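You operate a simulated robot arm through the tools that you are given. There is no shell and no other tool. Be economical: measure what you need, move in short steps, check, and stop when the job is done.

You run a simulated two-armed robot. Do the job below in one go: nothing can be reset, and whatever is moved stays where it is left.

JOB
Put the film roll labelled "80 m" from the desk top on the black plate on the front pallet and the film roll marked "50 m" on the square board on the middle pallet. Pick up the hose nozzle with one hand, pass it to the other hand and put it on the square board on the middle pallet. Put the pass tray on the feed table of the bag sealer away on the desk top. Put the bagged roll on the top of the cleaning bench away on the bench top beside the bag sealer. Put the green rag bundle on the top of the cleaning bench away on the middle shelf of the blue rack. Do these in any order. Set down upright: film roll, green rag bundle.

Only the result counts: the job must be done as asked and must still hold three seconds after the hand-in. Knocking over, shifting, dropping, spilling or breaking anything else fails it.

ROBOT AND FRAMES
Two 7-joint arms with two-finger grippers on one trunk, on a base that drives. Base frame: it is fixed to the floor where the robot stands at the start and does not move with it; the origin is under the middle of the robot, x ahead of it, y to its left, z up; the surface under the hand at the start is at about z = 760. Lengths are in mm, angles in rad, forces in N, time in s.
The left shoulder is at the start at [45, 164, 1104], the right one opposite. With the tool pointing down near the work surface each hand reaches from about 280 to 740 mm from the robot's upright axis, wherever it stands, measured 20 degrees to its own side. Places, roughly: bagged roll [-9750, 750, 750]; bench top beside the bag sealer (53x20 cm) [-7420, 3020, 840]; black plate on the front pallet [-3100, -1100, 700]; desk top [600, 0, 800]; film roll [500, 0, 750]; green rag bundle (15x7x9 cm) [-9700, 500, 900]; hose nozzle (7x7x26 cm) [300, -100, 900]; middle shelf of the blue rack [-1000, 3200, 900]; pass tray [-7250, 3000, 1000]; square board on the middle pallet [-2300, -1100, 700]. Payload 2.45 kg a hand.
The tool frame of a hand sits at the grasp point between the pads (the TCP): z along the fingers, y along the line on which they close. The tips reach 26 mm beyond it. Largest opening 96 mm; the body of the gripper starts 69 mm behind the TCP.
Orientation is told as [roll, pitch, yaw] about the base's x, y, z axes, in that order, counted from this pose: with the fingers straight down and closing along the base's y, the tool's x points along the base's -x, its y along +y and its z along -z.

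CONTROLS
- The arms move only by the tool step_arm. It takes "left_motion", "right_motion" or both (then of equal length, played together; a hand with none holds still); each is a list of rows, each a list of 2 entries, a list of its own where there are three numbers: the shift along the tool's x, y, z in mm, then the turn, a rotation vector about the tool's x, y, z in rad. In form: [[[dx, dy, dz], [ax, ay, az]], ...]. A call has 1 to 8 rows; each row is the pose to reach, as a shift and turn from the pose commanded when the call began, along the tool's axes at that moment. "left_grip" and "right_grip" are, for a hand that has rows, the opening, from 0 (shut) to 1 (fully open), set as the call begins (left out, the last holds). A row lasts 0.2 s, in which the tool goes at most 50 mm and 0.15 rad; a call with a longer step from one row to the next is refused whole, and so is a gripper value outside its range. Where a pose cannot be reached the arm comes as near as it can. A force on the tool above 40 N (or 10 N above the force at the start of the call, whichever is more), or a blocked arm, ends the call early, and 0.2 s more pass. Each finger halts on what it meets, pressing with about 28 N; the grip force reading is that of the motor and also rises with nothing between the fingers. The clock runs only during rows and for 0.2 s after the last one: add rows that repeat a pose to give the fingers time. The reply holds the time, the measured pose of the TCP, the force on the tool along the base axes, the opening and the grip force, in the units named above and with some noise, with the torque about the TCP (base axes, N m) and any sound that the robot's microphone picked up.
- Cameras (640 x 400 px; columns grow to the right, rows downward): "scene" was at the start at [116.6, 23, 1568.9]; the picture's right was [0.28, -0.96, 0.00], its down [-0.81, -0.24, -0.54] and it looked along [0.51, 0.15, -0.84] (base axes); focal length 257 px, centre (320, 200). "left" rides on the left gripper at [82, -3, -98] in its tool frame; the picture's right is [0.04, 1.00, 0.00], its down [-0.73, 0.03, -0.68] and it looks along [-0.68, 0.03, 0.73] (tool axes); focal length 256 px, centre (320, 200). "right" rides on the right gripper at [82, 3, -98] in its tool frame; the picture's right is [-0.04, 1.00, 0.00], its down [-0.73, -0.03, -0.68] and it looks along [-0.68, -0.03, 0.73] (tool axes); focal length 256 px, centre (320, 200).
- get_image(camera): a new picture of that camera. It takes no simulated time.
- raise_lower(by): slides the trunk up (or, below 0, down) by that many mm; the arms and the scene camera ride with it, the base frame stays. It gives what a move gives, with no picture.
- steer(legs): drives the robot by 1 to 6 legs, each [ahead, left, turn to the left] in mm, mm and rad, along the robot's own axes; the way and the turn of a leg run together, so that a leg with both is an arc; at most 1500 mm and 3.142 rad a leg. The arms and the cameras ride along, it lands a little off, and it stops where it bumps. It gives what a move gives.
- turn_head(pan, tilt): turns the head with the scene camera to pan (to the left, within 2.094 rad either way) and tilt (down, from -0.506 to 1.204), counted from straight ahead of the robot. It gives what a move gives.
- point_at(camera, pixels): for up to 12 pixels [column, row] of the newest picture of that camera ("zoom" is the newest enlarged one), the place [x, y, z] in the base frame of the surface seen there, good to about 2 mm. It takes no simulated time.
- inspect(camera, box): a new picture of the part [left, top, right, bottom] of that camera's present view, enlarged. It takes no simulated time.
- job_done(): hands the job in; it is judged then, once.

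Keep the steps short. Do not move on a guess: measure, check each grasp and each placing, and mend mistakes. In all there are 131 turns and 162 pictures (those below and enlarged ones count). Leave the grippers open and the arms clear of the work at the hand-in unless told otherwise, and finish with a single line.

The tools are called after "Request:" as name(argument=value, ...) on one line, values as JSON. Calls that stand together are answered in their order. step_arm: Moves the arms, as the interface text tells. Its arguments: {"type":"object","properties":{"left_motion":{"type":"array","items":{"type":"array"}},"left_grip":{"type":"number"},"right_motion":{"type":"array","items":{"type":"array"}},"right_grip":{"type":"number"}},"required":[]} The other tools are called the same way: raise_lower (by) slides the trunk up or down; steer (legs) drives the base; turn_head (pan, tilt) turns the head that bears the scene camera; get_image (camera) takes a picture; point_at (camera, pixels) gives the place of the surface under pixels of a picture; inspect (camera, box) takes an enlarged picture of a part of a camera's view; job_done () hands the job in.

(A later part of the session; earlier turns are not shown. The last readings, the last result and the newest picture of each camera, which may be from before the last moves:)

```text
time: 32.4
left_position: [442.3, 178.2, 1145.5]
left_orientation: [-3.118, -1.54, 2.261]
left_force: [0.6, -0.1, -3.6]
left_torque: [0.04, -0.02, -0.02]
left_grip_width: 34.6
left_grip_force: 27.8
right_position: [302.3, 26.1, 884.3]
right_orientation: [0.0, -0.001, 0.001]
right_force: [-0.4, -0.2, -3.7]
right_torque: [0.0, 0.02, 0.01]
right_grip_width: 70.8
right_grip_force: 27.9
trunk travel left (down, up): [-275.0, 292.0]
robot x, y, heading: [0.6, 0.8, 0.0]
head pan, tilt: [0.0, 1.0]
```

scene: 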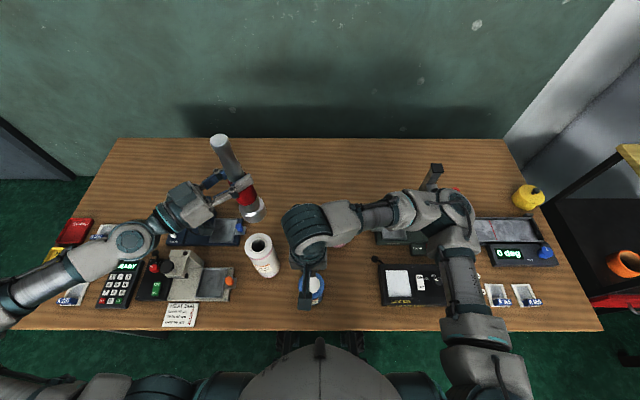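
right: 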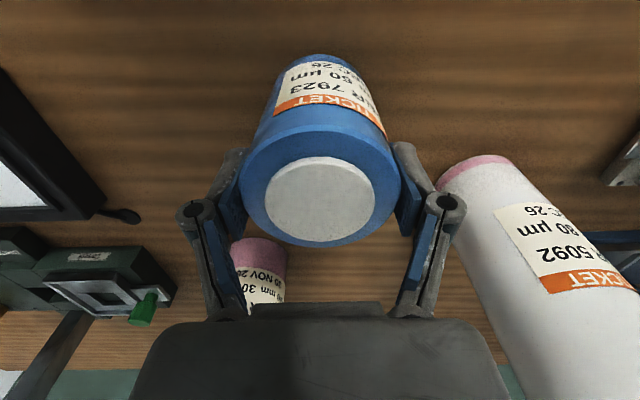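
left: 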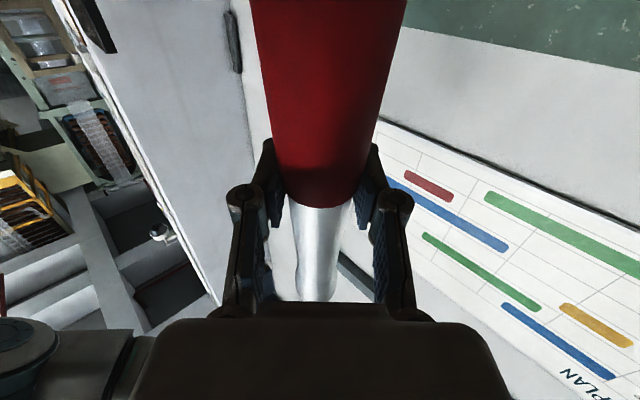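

Held at 0.4 kg. Lift higher, and look behind on both sides to plan the drive.

Request:
step_arm(right_motion=[[[0, 0, -40], [0, 0, 0]], [[0, 0, -80], [0, 0, 0]], [[0, 0, -120], [0, 0, 0]], [[0, 0, -140], [0, 0, 0]]])

Request:
turn_head(pan=-2.09, tilt=0.5)

Request:
get_image(camera="scene")

Request:
point_at(camera="scene", pixels=[[600, 200], [560, 250], [500, 200], [540, 300], [620, 300], [450, 200], [400, 300], [320, 200], [630, 130], [580, 130]])

Request:
turn_head(pan=2.09, tilt=0.5)

Request:
get_image(camera="scene")

Request:
point_at(camera="scene", pixels=[[185, 175], [63, 217], [135, 270], [283, 198], [170, 232], [290, 255], [190, 362], [80, 160], [390, 240], [150, 160], [393, 128], [311, 175]])

```text
time: 33.4
left_position: [443.3, 177.7, 1146.4]
left_orientation: [-3.12, -1.544, 2.262]
left_force: [-0.6, 0.2, -4.0]
left_torque: [0.03, 0.04, 0.0]
left_grip_width: 34.8
left_grip_force: 28.3
right_position: [300.9, 26.8, 1024.2]
right_orientation: [0.0, -0.002, 0.0]
right_force: [-0.1, 0.5, -2.5]
right_torque: [0.0, 0.03, -0.03]
right_grip_width: 71.2
right_grip_force: 27.9
trunk travel left (down, up): [-275.0, 292.0]
robot x, y, heading: [-1.8, 0.8, -0.005]
head pan, tilt: [0.0, 1.0]
```

```text
time: 35.4
left_position: [442.6, 178.3, 1144.9]
left_orientation: [-3.116, -1.542, 2.257]
left_force: [0.3, 0.8, -4.1]
left_torque: [0.03, 0.01, -0.01]
left_grip_width: 34.7
left_grip_force: 27.5
right_position: [301.6, 25.3, 1024.3]
right_orientation: [0.0, -0.003, 0.0]
right_force: [0.1, -0.8, -2.5]
right_torque: [-0.02, 0.01, -0.03]
right_grip_width: 71.2
right_grip_force: 27.7
trunk travel left (down, up): [-275.0, 292.0]
robot x, y, heading: [-0.6, -1.1, -0.005]
head pan, tilt: [-2.089, 0.499]
```

```text
129 pictures are left
```

scene: 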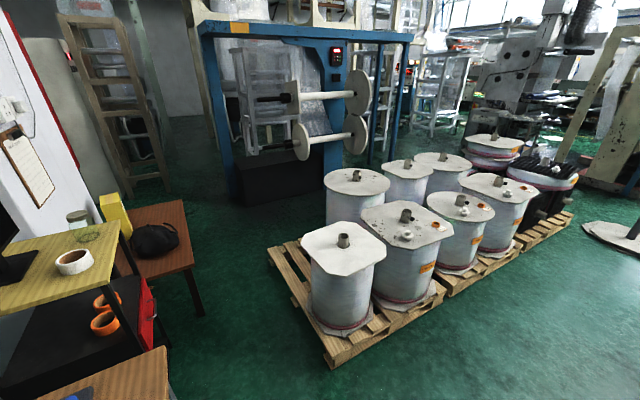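

```text
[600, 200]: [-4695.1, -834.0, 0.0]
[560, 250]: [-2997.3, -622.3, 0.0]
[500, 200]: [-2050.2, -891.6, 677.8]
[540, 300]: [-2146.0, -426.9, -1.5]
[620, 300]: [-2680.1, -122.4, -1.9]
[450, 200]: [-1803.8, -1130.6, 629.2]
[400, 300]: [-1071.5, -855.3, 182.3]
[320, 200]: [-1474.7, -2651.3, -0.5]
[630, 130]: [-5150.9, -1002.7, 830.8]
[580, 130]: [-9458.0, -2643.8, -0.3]
```

```text
time: 38.8
left_position: [443.2, 179.3, 1146.0]
left_orientation: [-3.12, -1.541, 2.26]
left_force: [0.9, -0.2, -3.6]
left_torque: [0.02, -0.01, 0.0]
left_grip_width: 34.5
left_grip_force: 28.1
right_position: [301.9, 25.6, 1022.8]
right_orientation: [0.001, -0.003, 0.001]
right_force: [0.1, 0.1, -3.5]
right_torque: [0.0, -0.01, 0.05]
right_grip_width: 71.2
right_grip_force: 28.4
trunk travel left (down, up): [-275.0, 292.0]
robot x, y, heading: [3.1, 2.0, 0.002]
head pan, tilt: [2.089, 0.499]
```

```text
128 pictures are left
```

scene: 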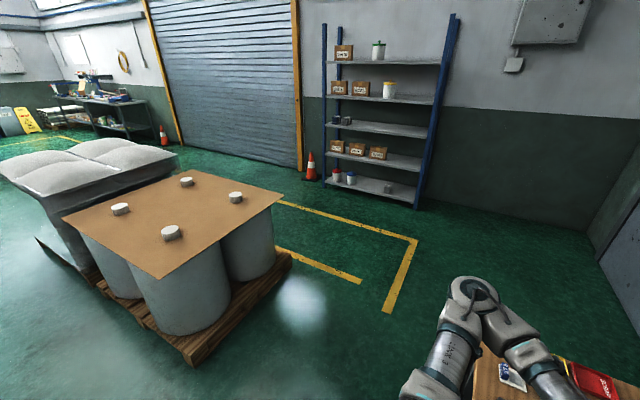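

```text
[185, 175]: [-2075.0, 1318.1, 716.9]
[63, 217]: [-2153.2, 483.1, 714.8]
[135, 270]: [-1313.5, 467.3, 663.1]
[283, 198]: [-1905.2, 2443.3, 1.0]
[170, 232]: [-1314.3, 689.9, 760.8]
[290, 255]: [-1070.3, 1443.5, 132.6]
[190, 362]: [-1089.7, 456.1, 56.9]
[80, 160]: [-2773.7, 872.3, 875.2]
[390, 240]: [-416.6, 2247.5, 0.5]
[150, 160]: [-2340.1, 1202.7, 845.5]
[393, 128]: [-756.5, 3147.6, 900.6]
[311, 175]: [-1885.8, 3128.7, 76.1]
```

The aisle behind (y from about -650 to 450) is free floor. Back down the aisle to x≈-2300, then turn right to face the right-hand row, looking down at it.

Request:
steer(legs=[[-1400, 0, 0], [-900, 0, 0], [0, 0, -1.57]])

Request:
turn_head(pan=0, tilt=0.7)

Request:
get_image(camera="scene")

```text
time: 53.9
left_position: [-2122.2, -444.6, 1145.3]
left_orientation: [-3.119, -1.542, 0.688]
left_force: [-0.5, 0.0, -4.1]
left_torque: [-0.04, -0.04, -0.01]
left_grip_width: 34.7
left_grip_force: 28.4
right_position: [-2275.9, -304.6, 1024.6]
right_orientation: [0.0, -0.002, -1.572]
right_force: [-0.7, -0.6, -3.1]
right_torque: [-0.01, 0.03, -0.01]
right_grip_width: 71.4
right_grip_force: 28.1
trunk travel left (down, up): [-275.0, 292.0]
robot x, y, heading: [-2301.9, -0.6, -1.571]
head pan, tilt: [2.089, 0.499]
```

```text
time: 55.9
left_position: [-2125.5, -442.9, 1146.7]
left_orientation: [3.048, -1.543, 0.807]
left_force: [0.0, -0.4, -4.5]
left_torque: [0.06, -0.03, 0.01]
left_grip_width: 34.7
left_grip_force: 28.1
right_position: [-2276.9, -300.1, 1025.4]
right_orientation: [0.003, -0.006, -1.569]
right_force: [-0.8, 0.0, -3.1]
right_torque: [-0.01, 0.0, -0.03]
right_grip_width: 71.3
right_grip_force: 27.8
trunk travel left (down, up): [-275.0, 292.0]
robot x, y, heading: [-2304.4, -1.2, -1.57]
head pan, tilt: [0.0, 0.7]
```

```text
127 pictures are left
```

scene: 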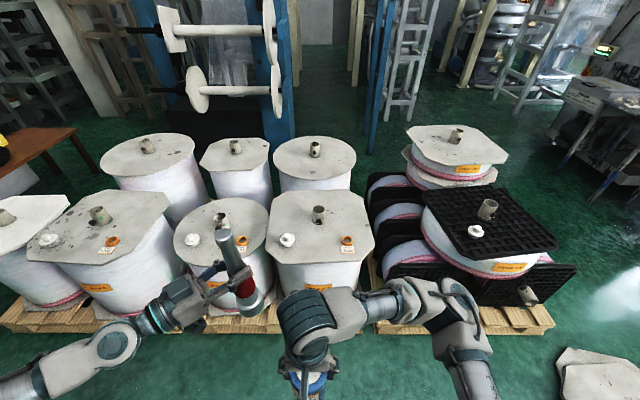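

I see the middle pallet with a square board at pixel (320,230) and the black plate at (480,230). Enlarge and measure.

Request:
inspect(camera="scene", box=[160, 110, 560, 360])

Request:
point_at(camera="scene", pixels=[[270, 250], [370, 245], [280, 195], [360, 195], [318, 215], [288, 240], [347, 243], [315, 250], [400, 320], [260, 320], [460, 250], [540, 240]])

Request:
point_at(camera="scene", pixels=[[220, 245], [200, 215], [222, 216], [240, 240], [488, 210], [476, 231], [430, 195], [530, 195], [455, 255], [530, 330], [300, 215], [345, 215]])

```text
1.60 times, centred on (360, 235) of scene
```

zoom: 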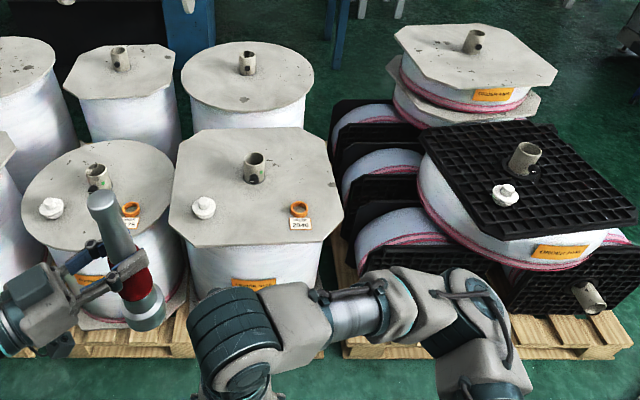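

```text
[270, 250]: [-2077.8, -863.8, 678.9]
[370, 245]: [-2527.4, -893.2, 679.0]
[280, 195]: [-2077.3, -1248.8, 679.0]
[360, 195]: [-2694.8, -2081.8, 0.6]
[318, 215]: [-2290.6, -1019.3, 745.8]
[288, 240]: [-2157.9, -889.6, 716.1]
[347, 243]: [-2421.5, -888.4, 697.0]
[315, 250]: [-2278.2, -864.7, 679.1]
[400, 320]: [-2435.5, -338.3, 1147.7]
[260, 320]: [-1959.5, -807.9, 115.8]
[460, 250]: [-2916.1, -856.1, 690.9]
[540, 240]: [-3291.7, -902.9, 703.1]
```

```text
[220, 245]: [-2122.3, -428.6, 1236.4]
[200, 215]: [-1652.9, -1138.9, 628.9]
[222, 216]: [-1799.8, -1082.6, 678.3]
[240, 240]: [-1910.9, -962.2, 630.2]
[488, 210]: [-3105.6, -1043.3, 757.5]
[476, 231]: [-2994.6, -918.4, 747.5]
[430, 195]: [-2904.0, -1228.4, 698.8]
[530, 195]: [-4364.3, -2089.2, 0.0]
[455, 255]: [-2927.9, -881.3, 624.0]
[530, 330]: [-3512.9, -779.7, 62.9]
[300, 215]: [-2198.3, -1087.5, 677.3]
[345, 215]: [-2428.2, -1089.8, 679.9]
```

The board's top is z≈679 (x -2530..-2078, y -1250..-845), with a tube at (-2290,-1040), a white cap at (-2158,-890) and an orange cap at (-2421,-888). Blue will go at about (-2390,-1015), nozzle at (-2280,-915). Drive 380 mm closer.

Request:
steer(legs=[[380, 0, 0]])

Request:
get_image(camera="scene")

```text
time: 58.3
left_position: [-2124.8, -820.5, 1147.1]
left_orientation: [3.046, -1.544, 0.809]
left_force: [-0.2, 0.1, -4.9]
left_torque: [0.04, -0.05, 0.0]
left_grip_width: 34.4
left_grip_force: 27.9
right_position: [-2276.4, -678.9, 1024.5]
right_orientation: [0.002, -0.007, -1.572]
right_force: [0.0, -0.2, -2.9]
right_torque: [-0.01, -0.03, -0.01]
right_grip_width: 71.1
right_grip_force: 28.1
trunk travel left (down, up): [-275.0, 292.0]
robot x, y, heading: [-2299.1, -382.9, -1.563]
head pan, tilt: [0.0, 0.7]
```

```text
125 pictures are left
```

scene: 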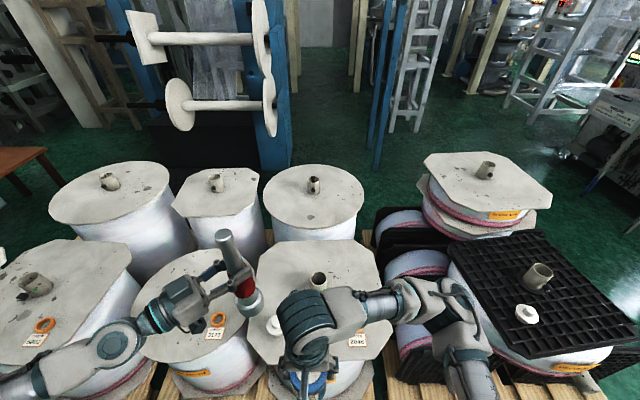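

Move the right hand horizontally over the spot (-2390,-1015).

Request:
step_arm(right_motion=[[[-42, -14, 0], [0, 0, 0]], [[-84, -28, 0], [0, 0, 0]], [[-126, -43, 0], [0, 0, 0]], [[-168, -57, 0], [0, 0, 0]], [[-210, -71, 0], [0, 0, 0]], [[-252, -85, 0], [0, 0, 0]], [[-294, -100, 0], [0, 0, 0]], [[-336, -114, 0], [0, 0, 0]]])

Request:
turn_head(pan=0, tilt=0.95)

Request:
get_image(camera="scene")

Request:
get_image(camera="right")

```text
time: 60.1
left_position: [-2126.3, -820.2, 1147.7]
left_orientation: [2.957, -1.539, 0.896]
left_force: [0.3, -0.2, -4.6]
left_torque: [0.0, -0.01, -0.02]
left_grip_width: 34.7
left_grip_force: 27.9
right_position: [-2393.7, -1015.6, 1027.6]
right_orientation: [0.004, -0.005, -1.568]
right_force: [-1.1, -0.2, -2.8]
right_torque: [0.01, 0.01, -0.02]
right_grip_width: 71.2
right_grip_force: 28.1
trunk travel left (down, up): [-275.0, 292.0]
robot x, y, heading: [-2300.6, -381.4, -1.57]
head pan, tilt: [0.0, 0.7]
```

```text
time: 60.9
left_position: [-2126.4, -819.2, 1148.6]
left_orientation: [2.935, -1.54, 0.919]
left_force: [-0.1, 0.2, -4.8]
left_torque: [0.02, -0.03, -0.01]
left_grip_width: 34.5
left_grip_force: 28.2
right_position: [-2392.5, -1012.7, 1029.3]
right_orientation: [0.004, -0.008, -1.572]
right_force: [0.1, 0.5, -3.2]
right_torque: [-0.01, 0.01, 0.0]
right_grip_width: 71.2
right_grip_force: 28.2
trunk travel left (down, up): [-275.0, 292.0]
robot x, y, heading: [-2303.7, -380.1, -1.572]
head pan, tilt: [0.0, 0.949]
```

```text
124 pictures are left
```

scene: 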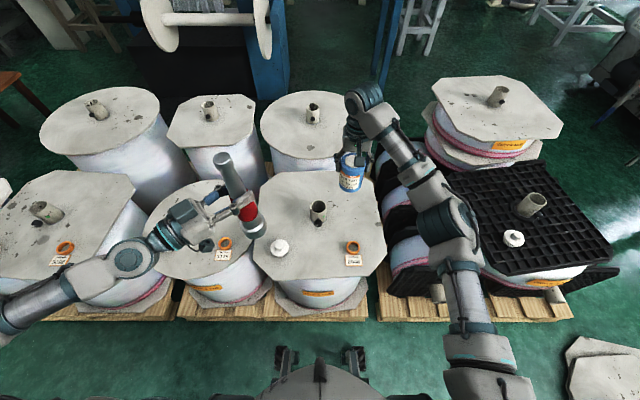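

```text
123 pictures are left
```

right: 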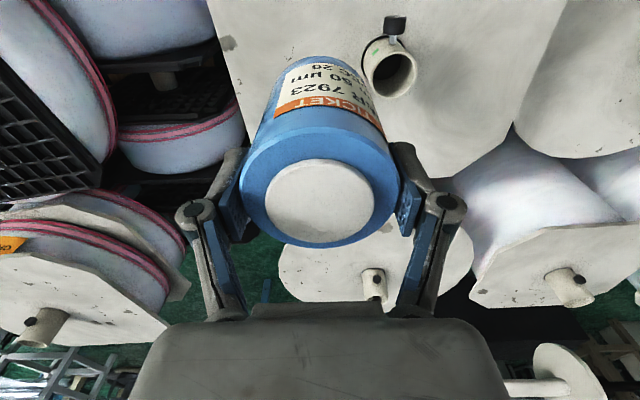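

Clear around the spot; the base is ~300 mm short of the pallet. Descend to just above the board (TCP 790), and measure the board there.

Request:
point_at(camera="scene", pixels=[[350, 215], [335, 200], [318, 208], [352, 247], [280, 246], [310, 250], [318, 232], [385, 220], [300, 290]])

Request:
step_arm(right_motion=[[[0, 0, 45], [0, 0, 0]], [[0, 0, 90], [0, 0, 0]], [[0, 0, 135], [0, 0, 0]], [[0, 0, 175], [0, 0, 0]], [[0, 0, 210], [0, 0, 0]], [[0, 0, 237], [0, 0, 0]]])

Request:
get_image(camera="scene")

```text
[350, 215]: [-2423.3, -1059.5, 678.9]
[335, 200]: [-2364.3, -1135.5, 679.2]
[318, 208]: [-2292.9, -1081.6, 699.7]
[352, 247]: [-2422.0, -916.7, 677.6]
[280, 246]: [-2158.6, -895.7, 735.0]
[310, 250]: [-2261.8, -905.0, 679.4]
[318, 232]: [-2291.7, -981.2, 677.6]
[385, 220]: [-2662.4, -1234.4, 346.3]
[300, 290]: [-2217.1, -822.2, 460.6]
```

```text
time: 62.3
left_position: [-2127.2, -819.6, 1147.0]
left_orientation: [2.97, -1.539, 0.886]
left_force: [0.1, -0.6, -4.3]
left_torque: [0.02, -0.06, 0.0]
left_grip_width: 34.2
left_grip_force: 28.1
right_position: [-2390.5, -1015.4, 790.7]
right_orientation: [0.003, -0.006, -1.569]
right_force: [0.5, -0.8, -2.5]
right_torque: [-0.02, -0.03, 0.0]
right_grip_width: 71.1
right_grip_force: 28.4
trunk travel left (down, up): [-275.0, 292.0]
robot x, y, heading: [-2305.1, -380.2, -1.569]
head pan, tilt: [0.0, 0.949]
```

```text
122 pictures are left
```

scene: 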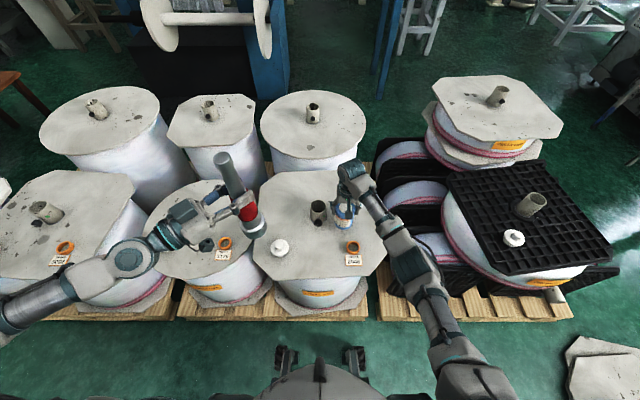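

Level with surface soon: descend 24 mm more (roll base ≈ 1 mm over the board), release, and rise.

Request:
step_arm(right_motion=[[[0, 0, 12], [0, 0, 0]], [[0, 0, 24], [0, 0, 0]], [[0, 0, 24], [0, 0, 0]]])

Request:
step_arm(right_motion=[[[0, 0, 0], [0, 0, 0]], [[0, 0, 0], [0, 0, 0]], [[0, 0, -40], [0, 0, 0]], [[0, 0, -80], [0, 0, 0]], [[0, 0, -125], [0, 0, 0]], [[0, 0, -170], [0, 0, 0]], [[0, 0, -210], [0, 0, 0]]], right_grip=1)

Request:
get_image(camera="right")

```text
time: 63.1
left_position: [-2128.0, -818.5, 1146.9]
left_orientation: [2.952, -1.542, 0.902]
left_force: [0.5, 0.8, -4.2]
left_torque: [0.04, -0.05, 0.03]
left_grip_width: 34.7
left_grip_force: 27.6
right_position: [-2391.3, -1015.3, 767.7]
right_orientation: [0.004, -0.006, -1.571]
right_force: [-0.5, -0.5, -2.7]
right_torque: [-0.02, 0.0, 0.0]
right_grip_width: 71.2
right_grip_force: 27.7
trunk travel left (down, up): [-275.0, 292.0]
robot x, y, heading: [-2304.4, -381.7, -1.573]
head pan, tilt: [0.0, 0.949]
```

```text
time: 64.7
left_position: [-2127.0, -817.3, 1148.4]
left_orientation: [2.933, -1.54, 0.92]
left_force: [0.1, 0.1, -4.7]
left_torque: [0.04, 0.0, 0.0]
left_grip_width: 34.5
left_grip_force: 27.7
right_position: [-2392.0, -1012.4, 977.9]
right_orientation: [0.004, -0.008, -1.571]
right_force: [-0.2, 0.6, -0.2]
right_torque: [0.04, -0.04, -0.02]
right_grip_width: 96.2
right_grip_force: 0.1
trunk travel left (down, up): [-275.0, 292.0]
robot x, y, heading: [-2299.7, -376.7, -1.571]
head pan, tilt: [0.0, 0.949]
```

```text
121 pictures are left
```

right: 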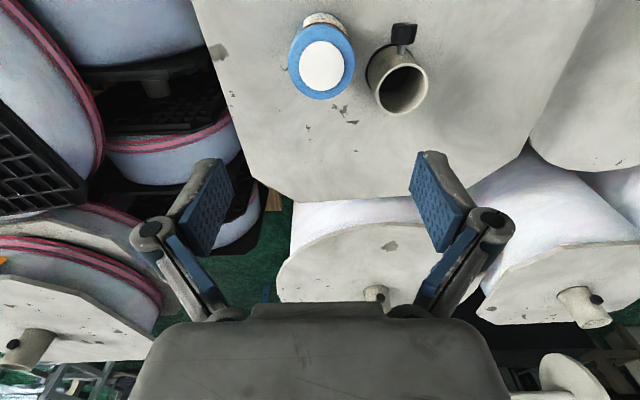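

Blue roll stands well. Retract the right hand, and bring the left hand (nozzle) over (-2280,-915).

Request:
step_arm(right_motion=[[[45, 0, -20], [0, 0, 0]], [[90, 0, -40], [0, 0, 0]], [[135, 0, -40], [0, 0, 0]], [[180, 0, -40], [0, 0, 0]], [[225, 0, -40], [0, 0, 0]], [[270, -20, -40], [0, 0, 0]]])

Request:
step_arm(left_motion=[[[0, -6, 40], [0, -0.01, 0]], [[0, -12, 80], [0, -0.02, 0]], [[0, -19, 130], [0, -0.03, 0]], [[0, -26, 180], [0, -0.03, 0]], [[0, -26, 180], [0, -0.03, 0]]])

Request:
get_image(camera="scene")

```text
time: 66.1
left_position: [-2127.2, -817.3, 1147.5]
left_orientation: [2.888, -1.541, 0.967]
left_force: [-0.8, 0.3, -5.0]
left_torque: [0.03, 0.04, 0.04]
left_grip_width: 34.5
left_grip_force: 27.5
right_position: [-2413.9, -740.9, 1015.2]
right_orientation: [0.006, -0.01, -1.573]
right_force: [0.0, -0.2, 0.0]
right_torque: [-0.02, 0.04, -0.04]
right_grip_width: 96.0
right_grip_force: 0.1
trunk travel left (down, up): [-275.0, 292.0]
robot x, y, heading: [-2299.8, -378.6, -1.57]
head pan, tilt: [0.0, 0.949]
```

```text
refused: row 3 steps farther than a row can; nothing moved
```

```text
120 pictures are left
```

scene: 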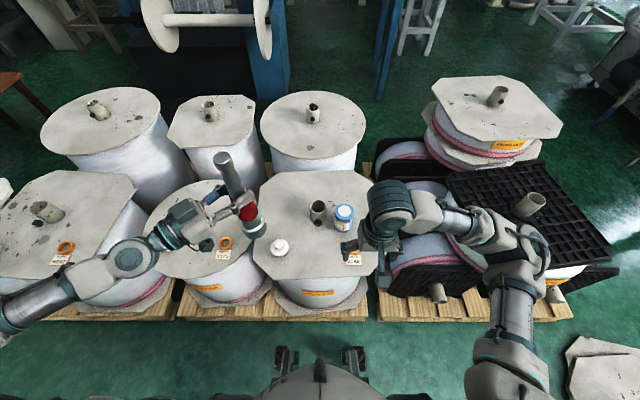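

Request:
step_arm(left_motion=[[[0, -6, 36], [0, -0.01, 0]], [[0, -11, 72], [0, -0.02, 0]], [[0, -16, 108], [0, -0.03, 0]], [[0, -21, 144], [0, -0.03, 0]], [[0, -26, 180], [0, -0.03, 0]], [[0, -26, 180], [0, -0.03, 0]]])

```text
time: 67.5
left_position: [-2281.1, -914.6, 1154.4]
left_orientation: [3.035, -1.512, 0.82]
left_force: [0.4, 0.7, -4.1]
left_torque: [0.01, -0.04, 0.06]
left_grip_width: 34.5
left_grip_force: 27.9
right_position: [-2413.5, -742.0, 1014.2]
right_orientation: [0.007, -0.008, -1.569]
right_force: [-0.1, -0.1, 0.4]
right_torque: [-0.03, 0.02, 0.03]
right_grip_width: 96.0
right_grip_force: 0.1
trunk travel left (down, up): [-275.0, 292.0]
robot x, y, heading: [-2301.4, -380.5, -1.572]
head pan, tilt: [0.0, 0.949]
```

The tilt went the wrong way by 0.058 rad; correct it while lowering to about z 865.

Request:
step_arm(left_motion=[[[36, 0, -2], [0, 0.02, 0]], [[72, 0, -4], [0, 0.04, 0]], [[108, 0, -6], [0, 0.058, 0]], [[145, 0, -8], [0, 0.058, 0]], [[181, 0, -10], [0, 0.058, 0]], [[217, 0, -13], [0, 0.058, 0]], [[253, 0, -15], [0, 0.058, 0]], [[289, 0, -17], [0, 0.058, 0]]])

Request:
get_image(camera="scene")

Request:
get_image(camera="right")

```text
time: 69.3
left_position: [-2279.1, -917.7, 863.1]
left_orientation: [1.673, -1.567, 2.181]
left_force: [0.4, -0.4, -3.8]
left_torque: [0.03, 0.0, 0.01]
left_grip_width: 34.4
left_grip_force: 28.0
right_position: [-2412.2, -742.8, 1014.4]
right_orientation: [0.005, -0.007, -1.571]
right_force: [0.4, 0.5, -0.9]
right_torque: [-0.01, 0.0, -0.01]
right_grip_width: 96.0
right_grip_force: 0.1
trunk travel left (down, up): [-275.0, 292.0]
robot x, y, heading: [-2302.4, -380.9, -1.568]
head pan, tilt: [0.0, 0.949]
```

```text
119 pictures are left
```

scene: 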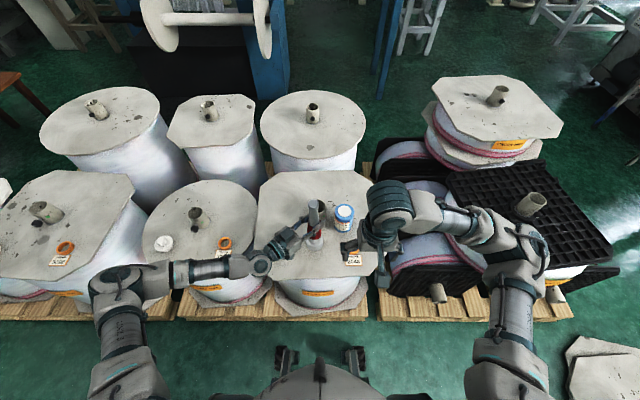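

```text
118 pictures are left
```

right: 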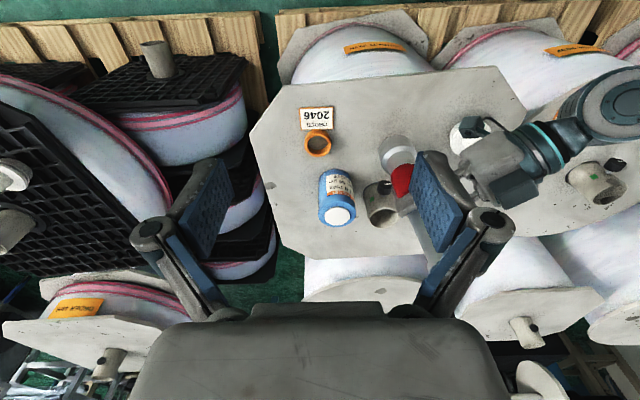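

The white cap (at pixel ~465,130 in the right view) lies near the left hand's underside; check the clearance before the last 28 mm.

Request:
inspect(camera="right", box=[360, 80, 560, 205])

Request:
inspect(camera="scene", box=[230, 190, 370, 278])

Request:
point_at(camera="zoom", pixels=[[390, 200], [385, 260], [300, 220], [260, 240], [200, 290], [230, 300], [340, 230], [370, 290]])

```text
3.20 times, centred on (460, 142) of right
```

zoom: 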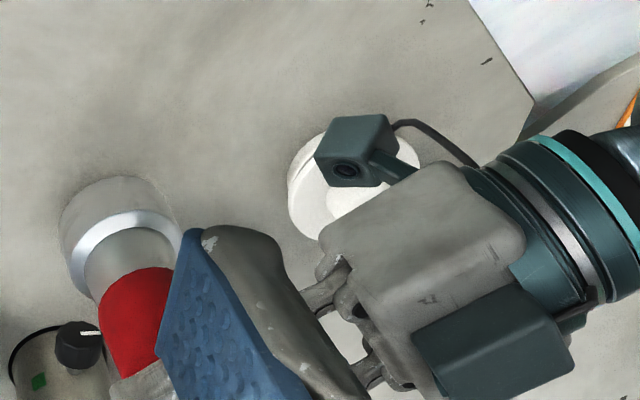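

```text
4.55 times, centred on (300, 234) of scene
```

zoom: 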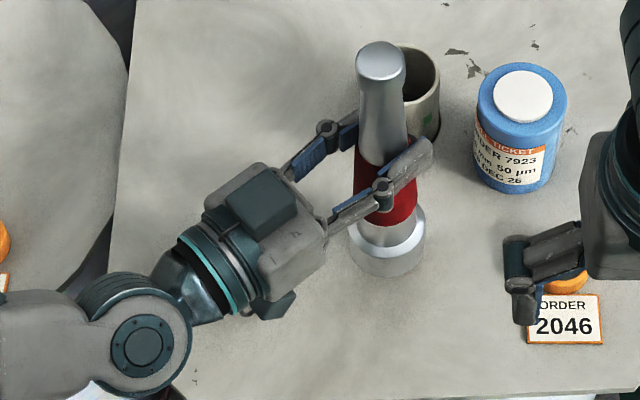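

```text
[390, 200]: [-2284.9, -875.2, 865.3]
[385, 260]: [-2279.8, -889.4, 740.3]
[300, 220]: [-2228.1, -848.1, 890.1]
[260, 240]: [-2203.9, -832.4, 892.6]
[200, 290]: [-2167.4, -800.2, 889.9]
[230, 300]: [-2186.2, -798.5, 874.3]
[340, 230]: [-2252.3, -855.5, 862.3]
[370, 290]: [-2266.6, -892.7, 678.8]
```

Clearance is fine (~60 mm sideways). Lower 27 mm, watching the force.

Request:
step_arm(left_motion=[[[10, 0, 0], [0, 0, 0]], [[20, 0, 0], [0, 0, 0]], [[27, 0, 0], [0, 0, 0]], [[27, 0, 0], [0, 0, 0]]])

Request:
inspect(camera="scene", box=[230, 190, 370, 278])

```text
time: 70.3
left_position: [-2277.5, -916.9, 836.6]
left_orientation: [1.627, -1.565, 2.231]
left_force: [-0.4, 0.8, -4.1]
left_torque: [0.0, 0.02, 0.01]
left_grip_width: 34.6
left_grip_force: 28.0
right_position: [-2413.9, -743.1, 1014.5]
right_orientation: [0.005, -0.007, -1.57]
right_force: [-0.1, -1.1, -0.2]
right_torque: [0.0, 0.02, -0.01]
right_grip_width: 96.0
right_grip_force: 0.1
trunk travel left (down, up): [-275.0, 292.0]
robot x, y, heading: [-2302.4, -380.5, -1.573]
head pan, tilt: [0.0, 0.949]
```

```text
4.55 times, centred on (300, 234) of scene
```

zoom: 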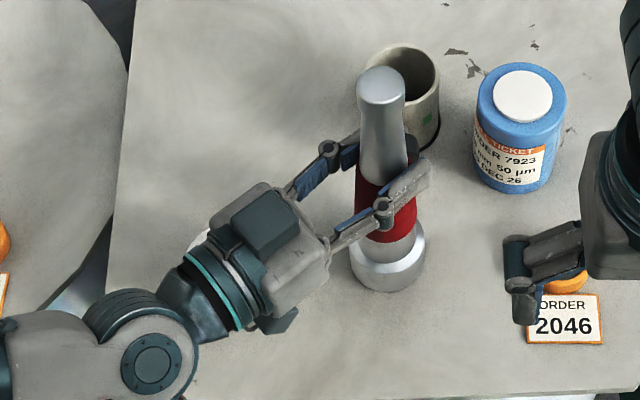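

Still ~2 mm up (no force change). Lower 3 mm more, then see.

Request:
step_arm(left_motion=[[[2, 0, 0], [0, 0, 0]], [[3.5, 0, 0], [0, 0, 0]]])

```text
time: 70.9
left_position: [-2278.1, -916.0, 834.9]
left_orientation: [2.035, -1.563, 1.82]
left_force: [0.8, 1.6, 5.0]
left_torque: [0.35, -0.44, 0.07]
left_grip_width: 34.6
left_grip_force: 28.0
right_position: [-2413.8, -741.0, 1014.6]
right_orientation: [0.005, -0.008, -1.569]
right_force: [0.0, -1.1, 0.0]
right_torque: [0.0, 0.02, 0.0]
right_grip_width: 95.8
right_grip_force: 0.1
trunk travel left (down, up): [-275.0, 292.0]
robot x, y, heading: [-2303.0, -383.1, -1.567]
head pan, tilt: [0.0, 0.949]
```

Contact felt (+9 N change). Open the left hand and draw straight back.

Request:
step_arm(left_motion=[[[0, 0, 0], [0, 0, 0]], [[0, 0, 0], [0, 0, 0]], [[0, 0, 0], [0, 0, 0]], [[0, 0, -40], [0, 0, 0]], [[0, 0, -80], [0, 0, 0]], [[-20, 0, -120], [0, 0, 0]], [[-60, 0, -140], [0, 0, 0]], [[-100, 0, -150], [0, 0, 0]]], left_grip=1)

Request:
inspect(camera="scene", box=[230, 150, 390, 278])

```text
time: 72.7
left_position: [-2165.1, -819.0, 934.2]
left_orientation: [1.704, -1.565, 2.15]
left_force: [1.1, 0.4, 0.1]
left_torque: [0.0, 0.01, 0.01]
left_grip_width: 96.0
left_grip_force: 0.1
right_position: [-2413.3, -743.4, 1013.8]
right_orientation: [0.005, -0.008, -1.572]
right_force: [-0.1, 0.1, 0.4]
right_torque: [0.01, 0.05, -0.03]
right_grip_width: 96.1
right_grip_force: 0.1
trunk travel left (down, up): [-275.0, 292.0]
robot x, y, heading: [-2301.7, -382.9, -1.571]
head pan, tilt: [0.0, 0.949]
```

```text
3.12 times, centred on (310, 214) of scene
```

zoom: 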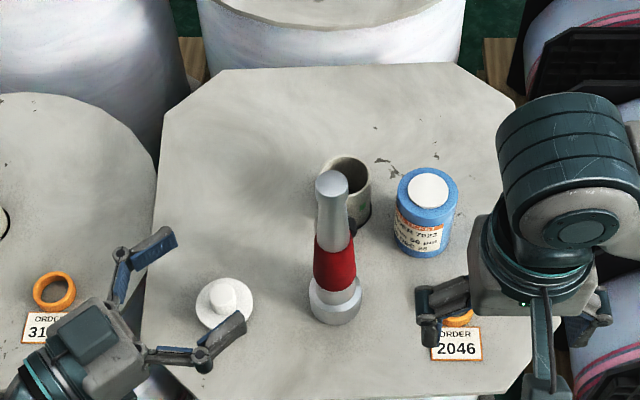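

Both are well placed. Now raise the left hand and turn its fingers back down for travel.

Request:
step_arm(left_motion=[[[-30, 0, 0], [0, 0.14, 0]], [[-60, 0, 0], [0, 0.28, 0]], [[-90, 0, 0], [0, 0.42, 0]], [[-120, 0, 0], [0, 0.56, 0]], [[-150, 0, 0], [0, 0.7, 0]], [[-180, 0, 0], [0, 0.84, 0]], [[-200, 0, 0], [0, 0.98, 0]], [[-200, 0, 0], [0, 1.13, 0]]])

Request:
step_arm(left_motion=[[[0, 0, 0], [0, 0.14, 0]], [[0, 0, 0], [0, 0.28, 0]], [[0, 0, 0], [0, 0.42, 0]], [[0, 0, 0], [0, 0.44, 0]]])

Request:
steer(legs=[[-380, 0, 0], [0, 0, 1.571], [1400, 230, 0], [700, 0, 0]])

Request:
turn_head(pan=0, tilt=1.0)

Request:
get_image(camera="scene")

```text
time: 74.5
left_position: [-2172.3, -816.9, 1135.5]
left_orientation: [0.012, -0.438, -2.434]
left_force: [0.0, 0.2, -0.9]
left_torque: [-0.02, -0.02, 0.01]
left_grip_width: 96.0
left_grip_force: 0.1
left hand out of reach, approached as far as the arm can: row 2, 3, 4, 5
right_position: [-2419.3, -740.5, 1013.3]
right_orientation: [0.009, -0.008, -1.57]
right_force: [-0.9, 0.3, -1.1]
right_torque: [0.06, 0.0, -0.01]
right_grip_width: 95.9
right_grip_force: 0.1
trunk travel left (down, up): [-275.0, 292.0]
robot x, y, heading: [-2301.5, -380.0, -1.571]
head pan, tilt: [0.0, 0.949]
```

```text
time: 75.5
left_position: [-2173.1, -817.8, 1135.1]
left_orientation: [0.01, 0.004, -2.429]
left_force: [-0.1, -0.3, 0.2]
left_torque: [0.01, -0.01, 0.0]
left_grip_width: 95.7
left_grip_force: 0.1
right_position: [-2420.3, -743.1, 1012.9]
right_orientation: [0.01, -0.009, -1.572]
right_force: [-0.1, -0.3, -0.9]
right_torque: [0.0, -0.04, 0.01]
right_grip_width: 96.0
right_grip_force: 0.0
trunk travel left (down, up): [-275.0, 292.0]
robot x, y, heading: [-2304.3, -380.6, -1.569]
head pan, tilt: [0.0, 0.949]
```

```text
time: 91.8
left_position: [231.0, 431.1, 1128.5]
left_orientation: [-0.015, -0.022, -0.842]
left_force: [-0.4, 0.6, 0.3]
left_torque: [-0.11, 0.05, 0.0]
left_grip_width: 95.7
left_grip_force: 0.0
right_position: [159.9, 179.6, 1017.6]
right_orientation: [-0.023, -0.009, 0.017]
right_force: [0.0, 0.8, 0.2]
right_torque: [-0.07, -0.04, 0.02]
right_grip_width: 95.9
right_grip_force: 0.0
trunk travel left (down, up): [-275.0, 292.0]
robot x, y, heading: [-203.6, 255.7, 0.017]
head pan, tilt: [0.0, 0.949]
```

```text
time: 92.5
left_position: [227.9, 416.8, 1132.9]
left_orientation: [0.001, -0.007, -0.84]
left_force: [0.0, 0.2, 0.7]
left_torque: [-0.12, 0.03, 0.01]
left_grip_width: 95.9
left_grip_force: 0.0
right_position: [156.7, 167.6, 1016.6]
right_orientation: [-0.003, -0.014, 0.021]
right_force: [-0.4, 0.8, 0.1]
right_torque: [-0.07, -0.02, 0.01]
right_grip_width: 95.9
right_grip_force: 0.0
trunk travel left (down, up): [-275.0, 292.0]
robot x, y, heading: [-208.4, 264.7, 0.016]
head pan, tilt: [0.0, 1.0]
```

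```text
113 pictures are left
```

scene: 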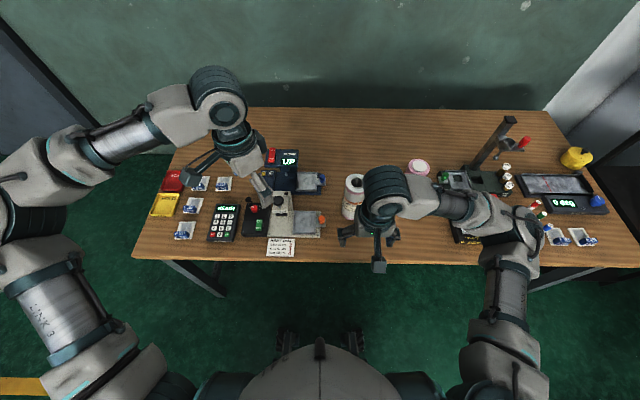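

Robot stands at (-208, 265). Drive 150 mm ahead, then measure the white roll.

Request:
steer(legs=[[150, 0, -0.017]])

Request:
get_image(camera="right")

Request:
get_image(camera="scene")

```text
time: 93.8
left_position: [378.9, 345.0, 1140.0]
left_orientation: [0.033, 0.023, -0.862]
left_force: [-1.2, -0.5, -0.6]
left_torque: [0.11, -0.07, -0.01]
left_grip_width: 96.3
left_grip_force: 0.0
right_position: [304.6, 102.6, 1012.3]
right_orientation: [0.039, -0.012, -0.001]
right_force: [1.5, -1.0, 0.2]
right_torque: [0.09, 0.08, -0.04]
right_grip_width: 96.1
right_grip_force: 0.0
trunk travel left (down, up): [-275.0, 292.0]
robot x, y, heading: [-54.3, 249.8, -0.004]
head pan, tilt: [0.0, 1.0]
```

```text
112 pictures are left
```

right: 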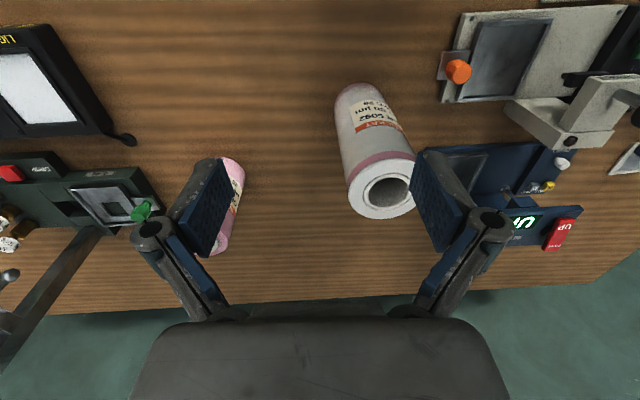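

```text
111 pictures are left
```

scene: 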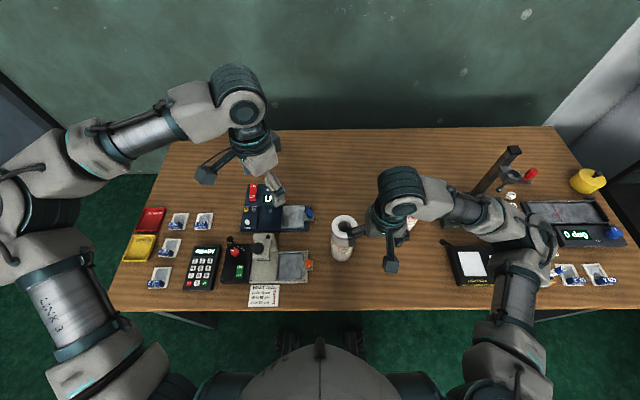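

The arms still sway a little from the drive. Measure the white roll's rim in the scene view and let the arms settle while raising the right hand 40 mm.

Request:
inspect(camera="scene", box=[316, 205, 380, 245])

Request:
point_at(camera="scene", pixels=[[333, 224], [354, 222], [344, 217], [344, 232], [335, 255], [349, 255]])

Request:
step_arm(right_motion=[[[0, 0, -20], [0, 0, 0]], [[0, 0, -40], [0, 0, 0]], [[0, 0, -40], [0, 0, 0]], [[0, 0, -40], [0, 0, 0]]])

Request:
get_image(camera="right")

Request:
point_at(camera="right", pixels=[[349, 190], [416, 185], [385, 160], [385, 216], [370, 180], [400, 205]])

```text
10.00 times, centred on (348, 225) of scene
```

zoom: 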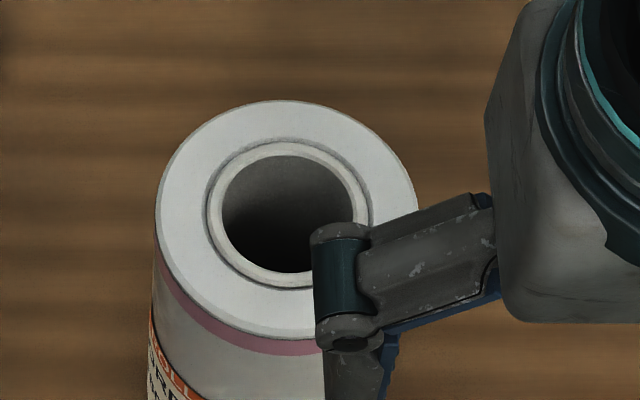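

```text
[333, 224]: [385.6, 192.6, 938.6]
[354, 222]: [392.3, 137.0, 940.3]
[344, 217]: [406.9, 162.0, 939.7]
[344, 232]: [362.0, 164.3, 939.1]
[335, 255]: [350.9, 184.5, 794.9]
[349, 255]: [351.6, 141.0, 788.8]
```

```text
time: 95.0
left_position: [374.2, 379.2, 1139.6]
left_orientation: [0.014, -0.008, -0.864]
left_force: [0.8, 0.2, -0.2]
left_torque: [-0.08, 0.02, 0.03]
left_grip_width: 96.2
left_grip_force: 0.1
right_position: [298.5, 131.1, 1057.4]
right_orientation: [0.007, -0.018, -0.006]
right_force: [0.1, 1.4, -1.0]
right_torque: [-0.09, -0.01, 0.0]
right_grip_width: 96.2
right_grip_force: 0.0
trunk travel left (down, up): [-275.0, 292.0]
robot x, y, heading: [-53.7, 249.7, -0.003]
head pan, tilt: [0.0, 1.0]
stopped in row 4 (right hand): the arm was blocked; the commanded pose is now the measured one
```

```text
109 pictures are left
```

right: 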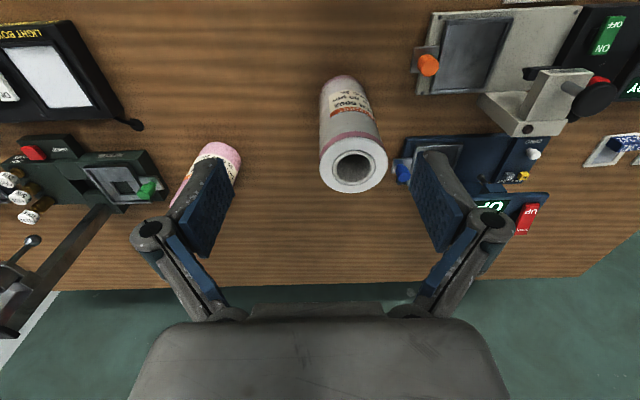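

```text
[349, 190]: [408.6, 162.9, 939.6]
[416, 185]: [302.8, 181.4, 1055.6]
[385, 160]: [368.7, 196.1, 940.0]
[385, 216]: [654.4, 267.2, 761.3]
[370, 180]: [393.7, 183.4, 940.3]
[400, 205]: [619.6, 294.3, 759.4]
```

The hand was swaying, so the call stopped; the roll is untouched. Hold until settled.

Request:
step_arm(right_motion=[[[0, 0, 0], [0, 0, 0]], [[0, 0, 0], [0, 0, 0]], [[0, 0, 0], [0, 0, 0]], [[0, 0, 0], [0, 0, 0]], [[0, 0, 0], [0, 0, 0]]])

```text
time: 96.2
left_position: [374.0, 371.5, 1139.5]
left_orientation: [0.019, -0.003, -0.867]
left_force: [0.1, -0.3, 1.0]
left_torque: [-0.06, 0.0, 0.0]
left_grip_width: 96.1
left_grip_force: 0.2
right_position: [299.3, 125.7, 1057.8]
right_orientation: [0.01, -0.016, -0.008]
right_force: [-0.7, -0.1, 0.9]
right_torque: [-0.02, -0.02, 0.02]
right_grip_width: 96.3
right_grip_force: 0.1
trunk travel left (down, up): [-275.0, 292.0]
robot x, y, heading: [-55.4, 246.9, -0.005]
head pan, tilt: [0.0, 1.0]
```

Settled at (299,126,1058). Move over (380,163), then check.

Request:
step_arm(right_motion=[[[-40, 18, 0], [0, 0, 0]], [[-81, 37, 0], [0, 0, 0]], [[-81, 37, 40], [0, 0, 0]], [[-81, 37, 40], [0, 0, 0]]])

Request:
get_image(camera="right")

```text
time: 97.2
left_position: [374.3, 343.9, 1141.2]
left_orientation: [0.034, 0.013, -0.87]
left_force: [0.2, -1.1, -1.2]
left_torque: [0.05, -0.03, -0.02]
left_grip_width: 96.0
left_grip_force: 0.3
right_position: [382.3, 136.7, 1017.9]
right_orientation: [0.028, -0.016, -0.011]
right_force: [0.9, -0.7, -0.8]
right_torque: [0.04, 0.07, 0.04]
right_grip_width: 95.7
right_grip_force: 0.0
trunk travel left (down, up): [-275.0, 292.0]
robot x, y, heading: [-53.2, 239.3, -0.001]
head pan, tilt: [0.0, 1.0]
```

```text
108 pictures are left
```

right: 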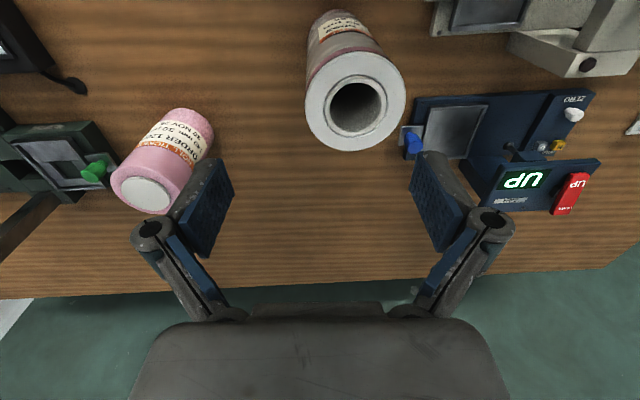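

The whole robot seems to rock slightly (y drifting). Hold a second and read again.

Request:
step_arm(right_motion=[[[0, 0, -30], [0, 0, 0]], [[0, 0, -30], [0, 0, 0]], [[0, 0, -30], [0, 0, 0]], [[0, 0, -30], [0, 0, 0]], [[0, 0, -30], [0, 0, 0]], [[0, 0, -30], [0, 0, 0]]])

Request:
step_arm(right_motion=[[[0, 0, 0], [0, 0, 0]], [[0, 0, 0], [0, 0, 0]]])

Request:
get_image(camera="scene")

```text
time: 98.8
left_position: [369.2, 377.8, 1140.9]
left_orientation: [0.021, -0.006, -0.864]
left_force: [-0.3, -0.4, 0.5]
left_torque: [0.02, 0.0, 0.0]
left_grip_width: 96.0
left_grip_force: 0.0
right_position: [376.8, 169.8, 1051.5]
right_orientation: [0.009, -0.023, -0.002]
right_force: [-0.5, 0.1, -0.1]
right_torque: [0.03, 0.01, -0.01]
right_grip_width: 95.7
right_grip_force: 0.0
trunk travel left (down, up): [-275.0, 292.0]
robot x, y, heading: [-53.7, 248.1, -0.002]
head pan, tilt: [0.0, 1.0]
stopped in row 6 (right hand): the arm was blocked; the commanded pose is now the measured one
```

```text
time: 99.4
left_position: [370.3, 392.7, 1139.0]
left_orientation: [0.014, -0.012, -0.861]
left_force: [0.2, 0.7, 0.2]
left_torque: [-0.07, 0.04, 0.02]
left_grip_width: 96.4
left_grip_force: 0.1
right_position: [376.6, 182.3, 1051.6]
right_orientation: [0.002, -0.021, 0.0]
right_force: [-0.3, 0.5, -0.5]
right_torque: [-0.06, -0.04, 0.02]
right_grip_width: 95.9
right_grip_force: 0.1
trunk travel left (down, up): [-275.0, 292.0]
robot x, y, heading: [-53.4, 257.8, 0.003]
head pan, tilt: [0.0, 1.0]
```

```text
107 pictures are left
```

scene: 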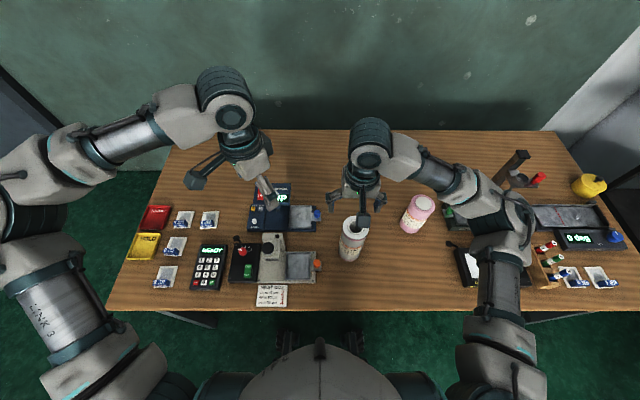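

The robot sways sideways after the sideways drive. Wait for it to die out.

Request:
step_arm(left_motion=[[[0, 0, 0], [0, 0, 0]], [[0, 0, 0], [0, 0, 0]], [[0, 0, 0], [0, 0, 0]], [[0, 0, 0], [0, 0, 0]], [[0, 0, 0], [0, 0, 0]], [[0, 0, 0], [0, 0, 0]], [[0, 0, 0], [0, 0, 0]], [[0, 0, 0], [0, 0, 0]]])

Request:
step_arm(left_motion=[[[0, 0, 0], [0, 0, 0]], [[0, 0, 0], [0, 0, 0]]])

Request:
step_arm(left_motion=[[[0, 0, 0], [0, 0, 0]], [[0, 0, 0], [0, 0, 0]]])

Request:
step_arm(left_motion=[[[0, 0, 0], [0, 0, 0]], [[0, 0, 0], [0, 0, 0]]])

```text
time: 101.2
left_position: [371.0, 391.6, 1140.3]
left_orientation: [0.015, -0.012, -0.864]
left_force: [0.3, 0.1, 0.3]
left_torque: [-0.01, 0.01, 0.0]
left_grip_width: 95.9
left_grip_force: 0.0
right_position: [376.5, 182.2, 1052.8]
right_orientation: [0.005, -0.023, 0.0]
right_force: [-0.1, 1.2, 0.7]
right_torque: [-0.05, -0.03, -0.02]
right_grip_width: 95.9
right_grip_force: 0.0
trunk travel left (down, up): [-275.0, 292.0]
robot x, y, heading: [-53.5, 254.3, -0.001]
head pan, tilt: [0.0, 1.0]
```

```text
time: 101.8
left_position: [370.4, 361.0, 1142.0]
left_orientation: [0.029, 0.004, -0.866]
left_force: [-0.2, -0.3, 0.8]
left_torque: [0.04, 0.0, -0.05]
left_grip_width: 96.0
left_grip_force: 0.1
right_position: [377.9, 152.6, 1048.8]
right_orientation: [0.024, -0.017, -0.005]
right_force: [-0.3, -1.1, 0.3]
right_torque: [-0.01, 0.01, 0.0]
right_grip_width: 95.8
right_grip_force: 0.1
trunk travel left (down, up): [-275.0, 292.0]
robot x, y, heading: [-53.3, 246.3, -0.005]
head pan, tilt: [0.0, 1.0]
```

```text
time: 102.4
left_position: [370.0, 365.4, 1141.9]
left_orientation: [0.028, 0.002, -0.864]
left_force: [0.8, -0.2, 0.6]
left_torque: [-0.01, -0.01, 0.01]
left_grip_width: 96.0
left_grip_force: 0.0
right_position: [376.7, 155.9, 1050.6]
right_orientation: [0.019, -0.019, -0.002]
right_force: [0.1, -0.3, 0.4]
right_torque: [0.04, 0.01, -0.03]
right_grip_width: 96.2
right_grip_force: 0.0
trunk travel left (down, up): [-275.0, 292.0]
robot x, y, heading: [-54.0, 249.0, -0.005]
head pan, tilt: [0.0, 1.0]
```

```text
time: 103.0
left_position: [369.8, 392.0, 1137.6]
left_orientation: [0.013, -0.012, -0.861]
left_force: [-0.3, 1.5, -0.4]
left_torque: [-0.06, 0.0, -0.01]
left_grip_width: 96.1
left_grip_force: 0.2
right_position: [377.0, 181.0, 1052.0]
right_orientation: [0.003, -0.02, -0.001]
right_force: [0.8, 0.5, -0.4]
right_torque: [-0.04, 0.01, 0.02]
right_grip_width: 96.0
right_grip_force: 0.0
trunk travel left (down, up): [-275.0, 292.0]
robot x, y, heading: [-50.2, 257.1, -0.004]
head pan, tilt: [0.0, 1.0]
```

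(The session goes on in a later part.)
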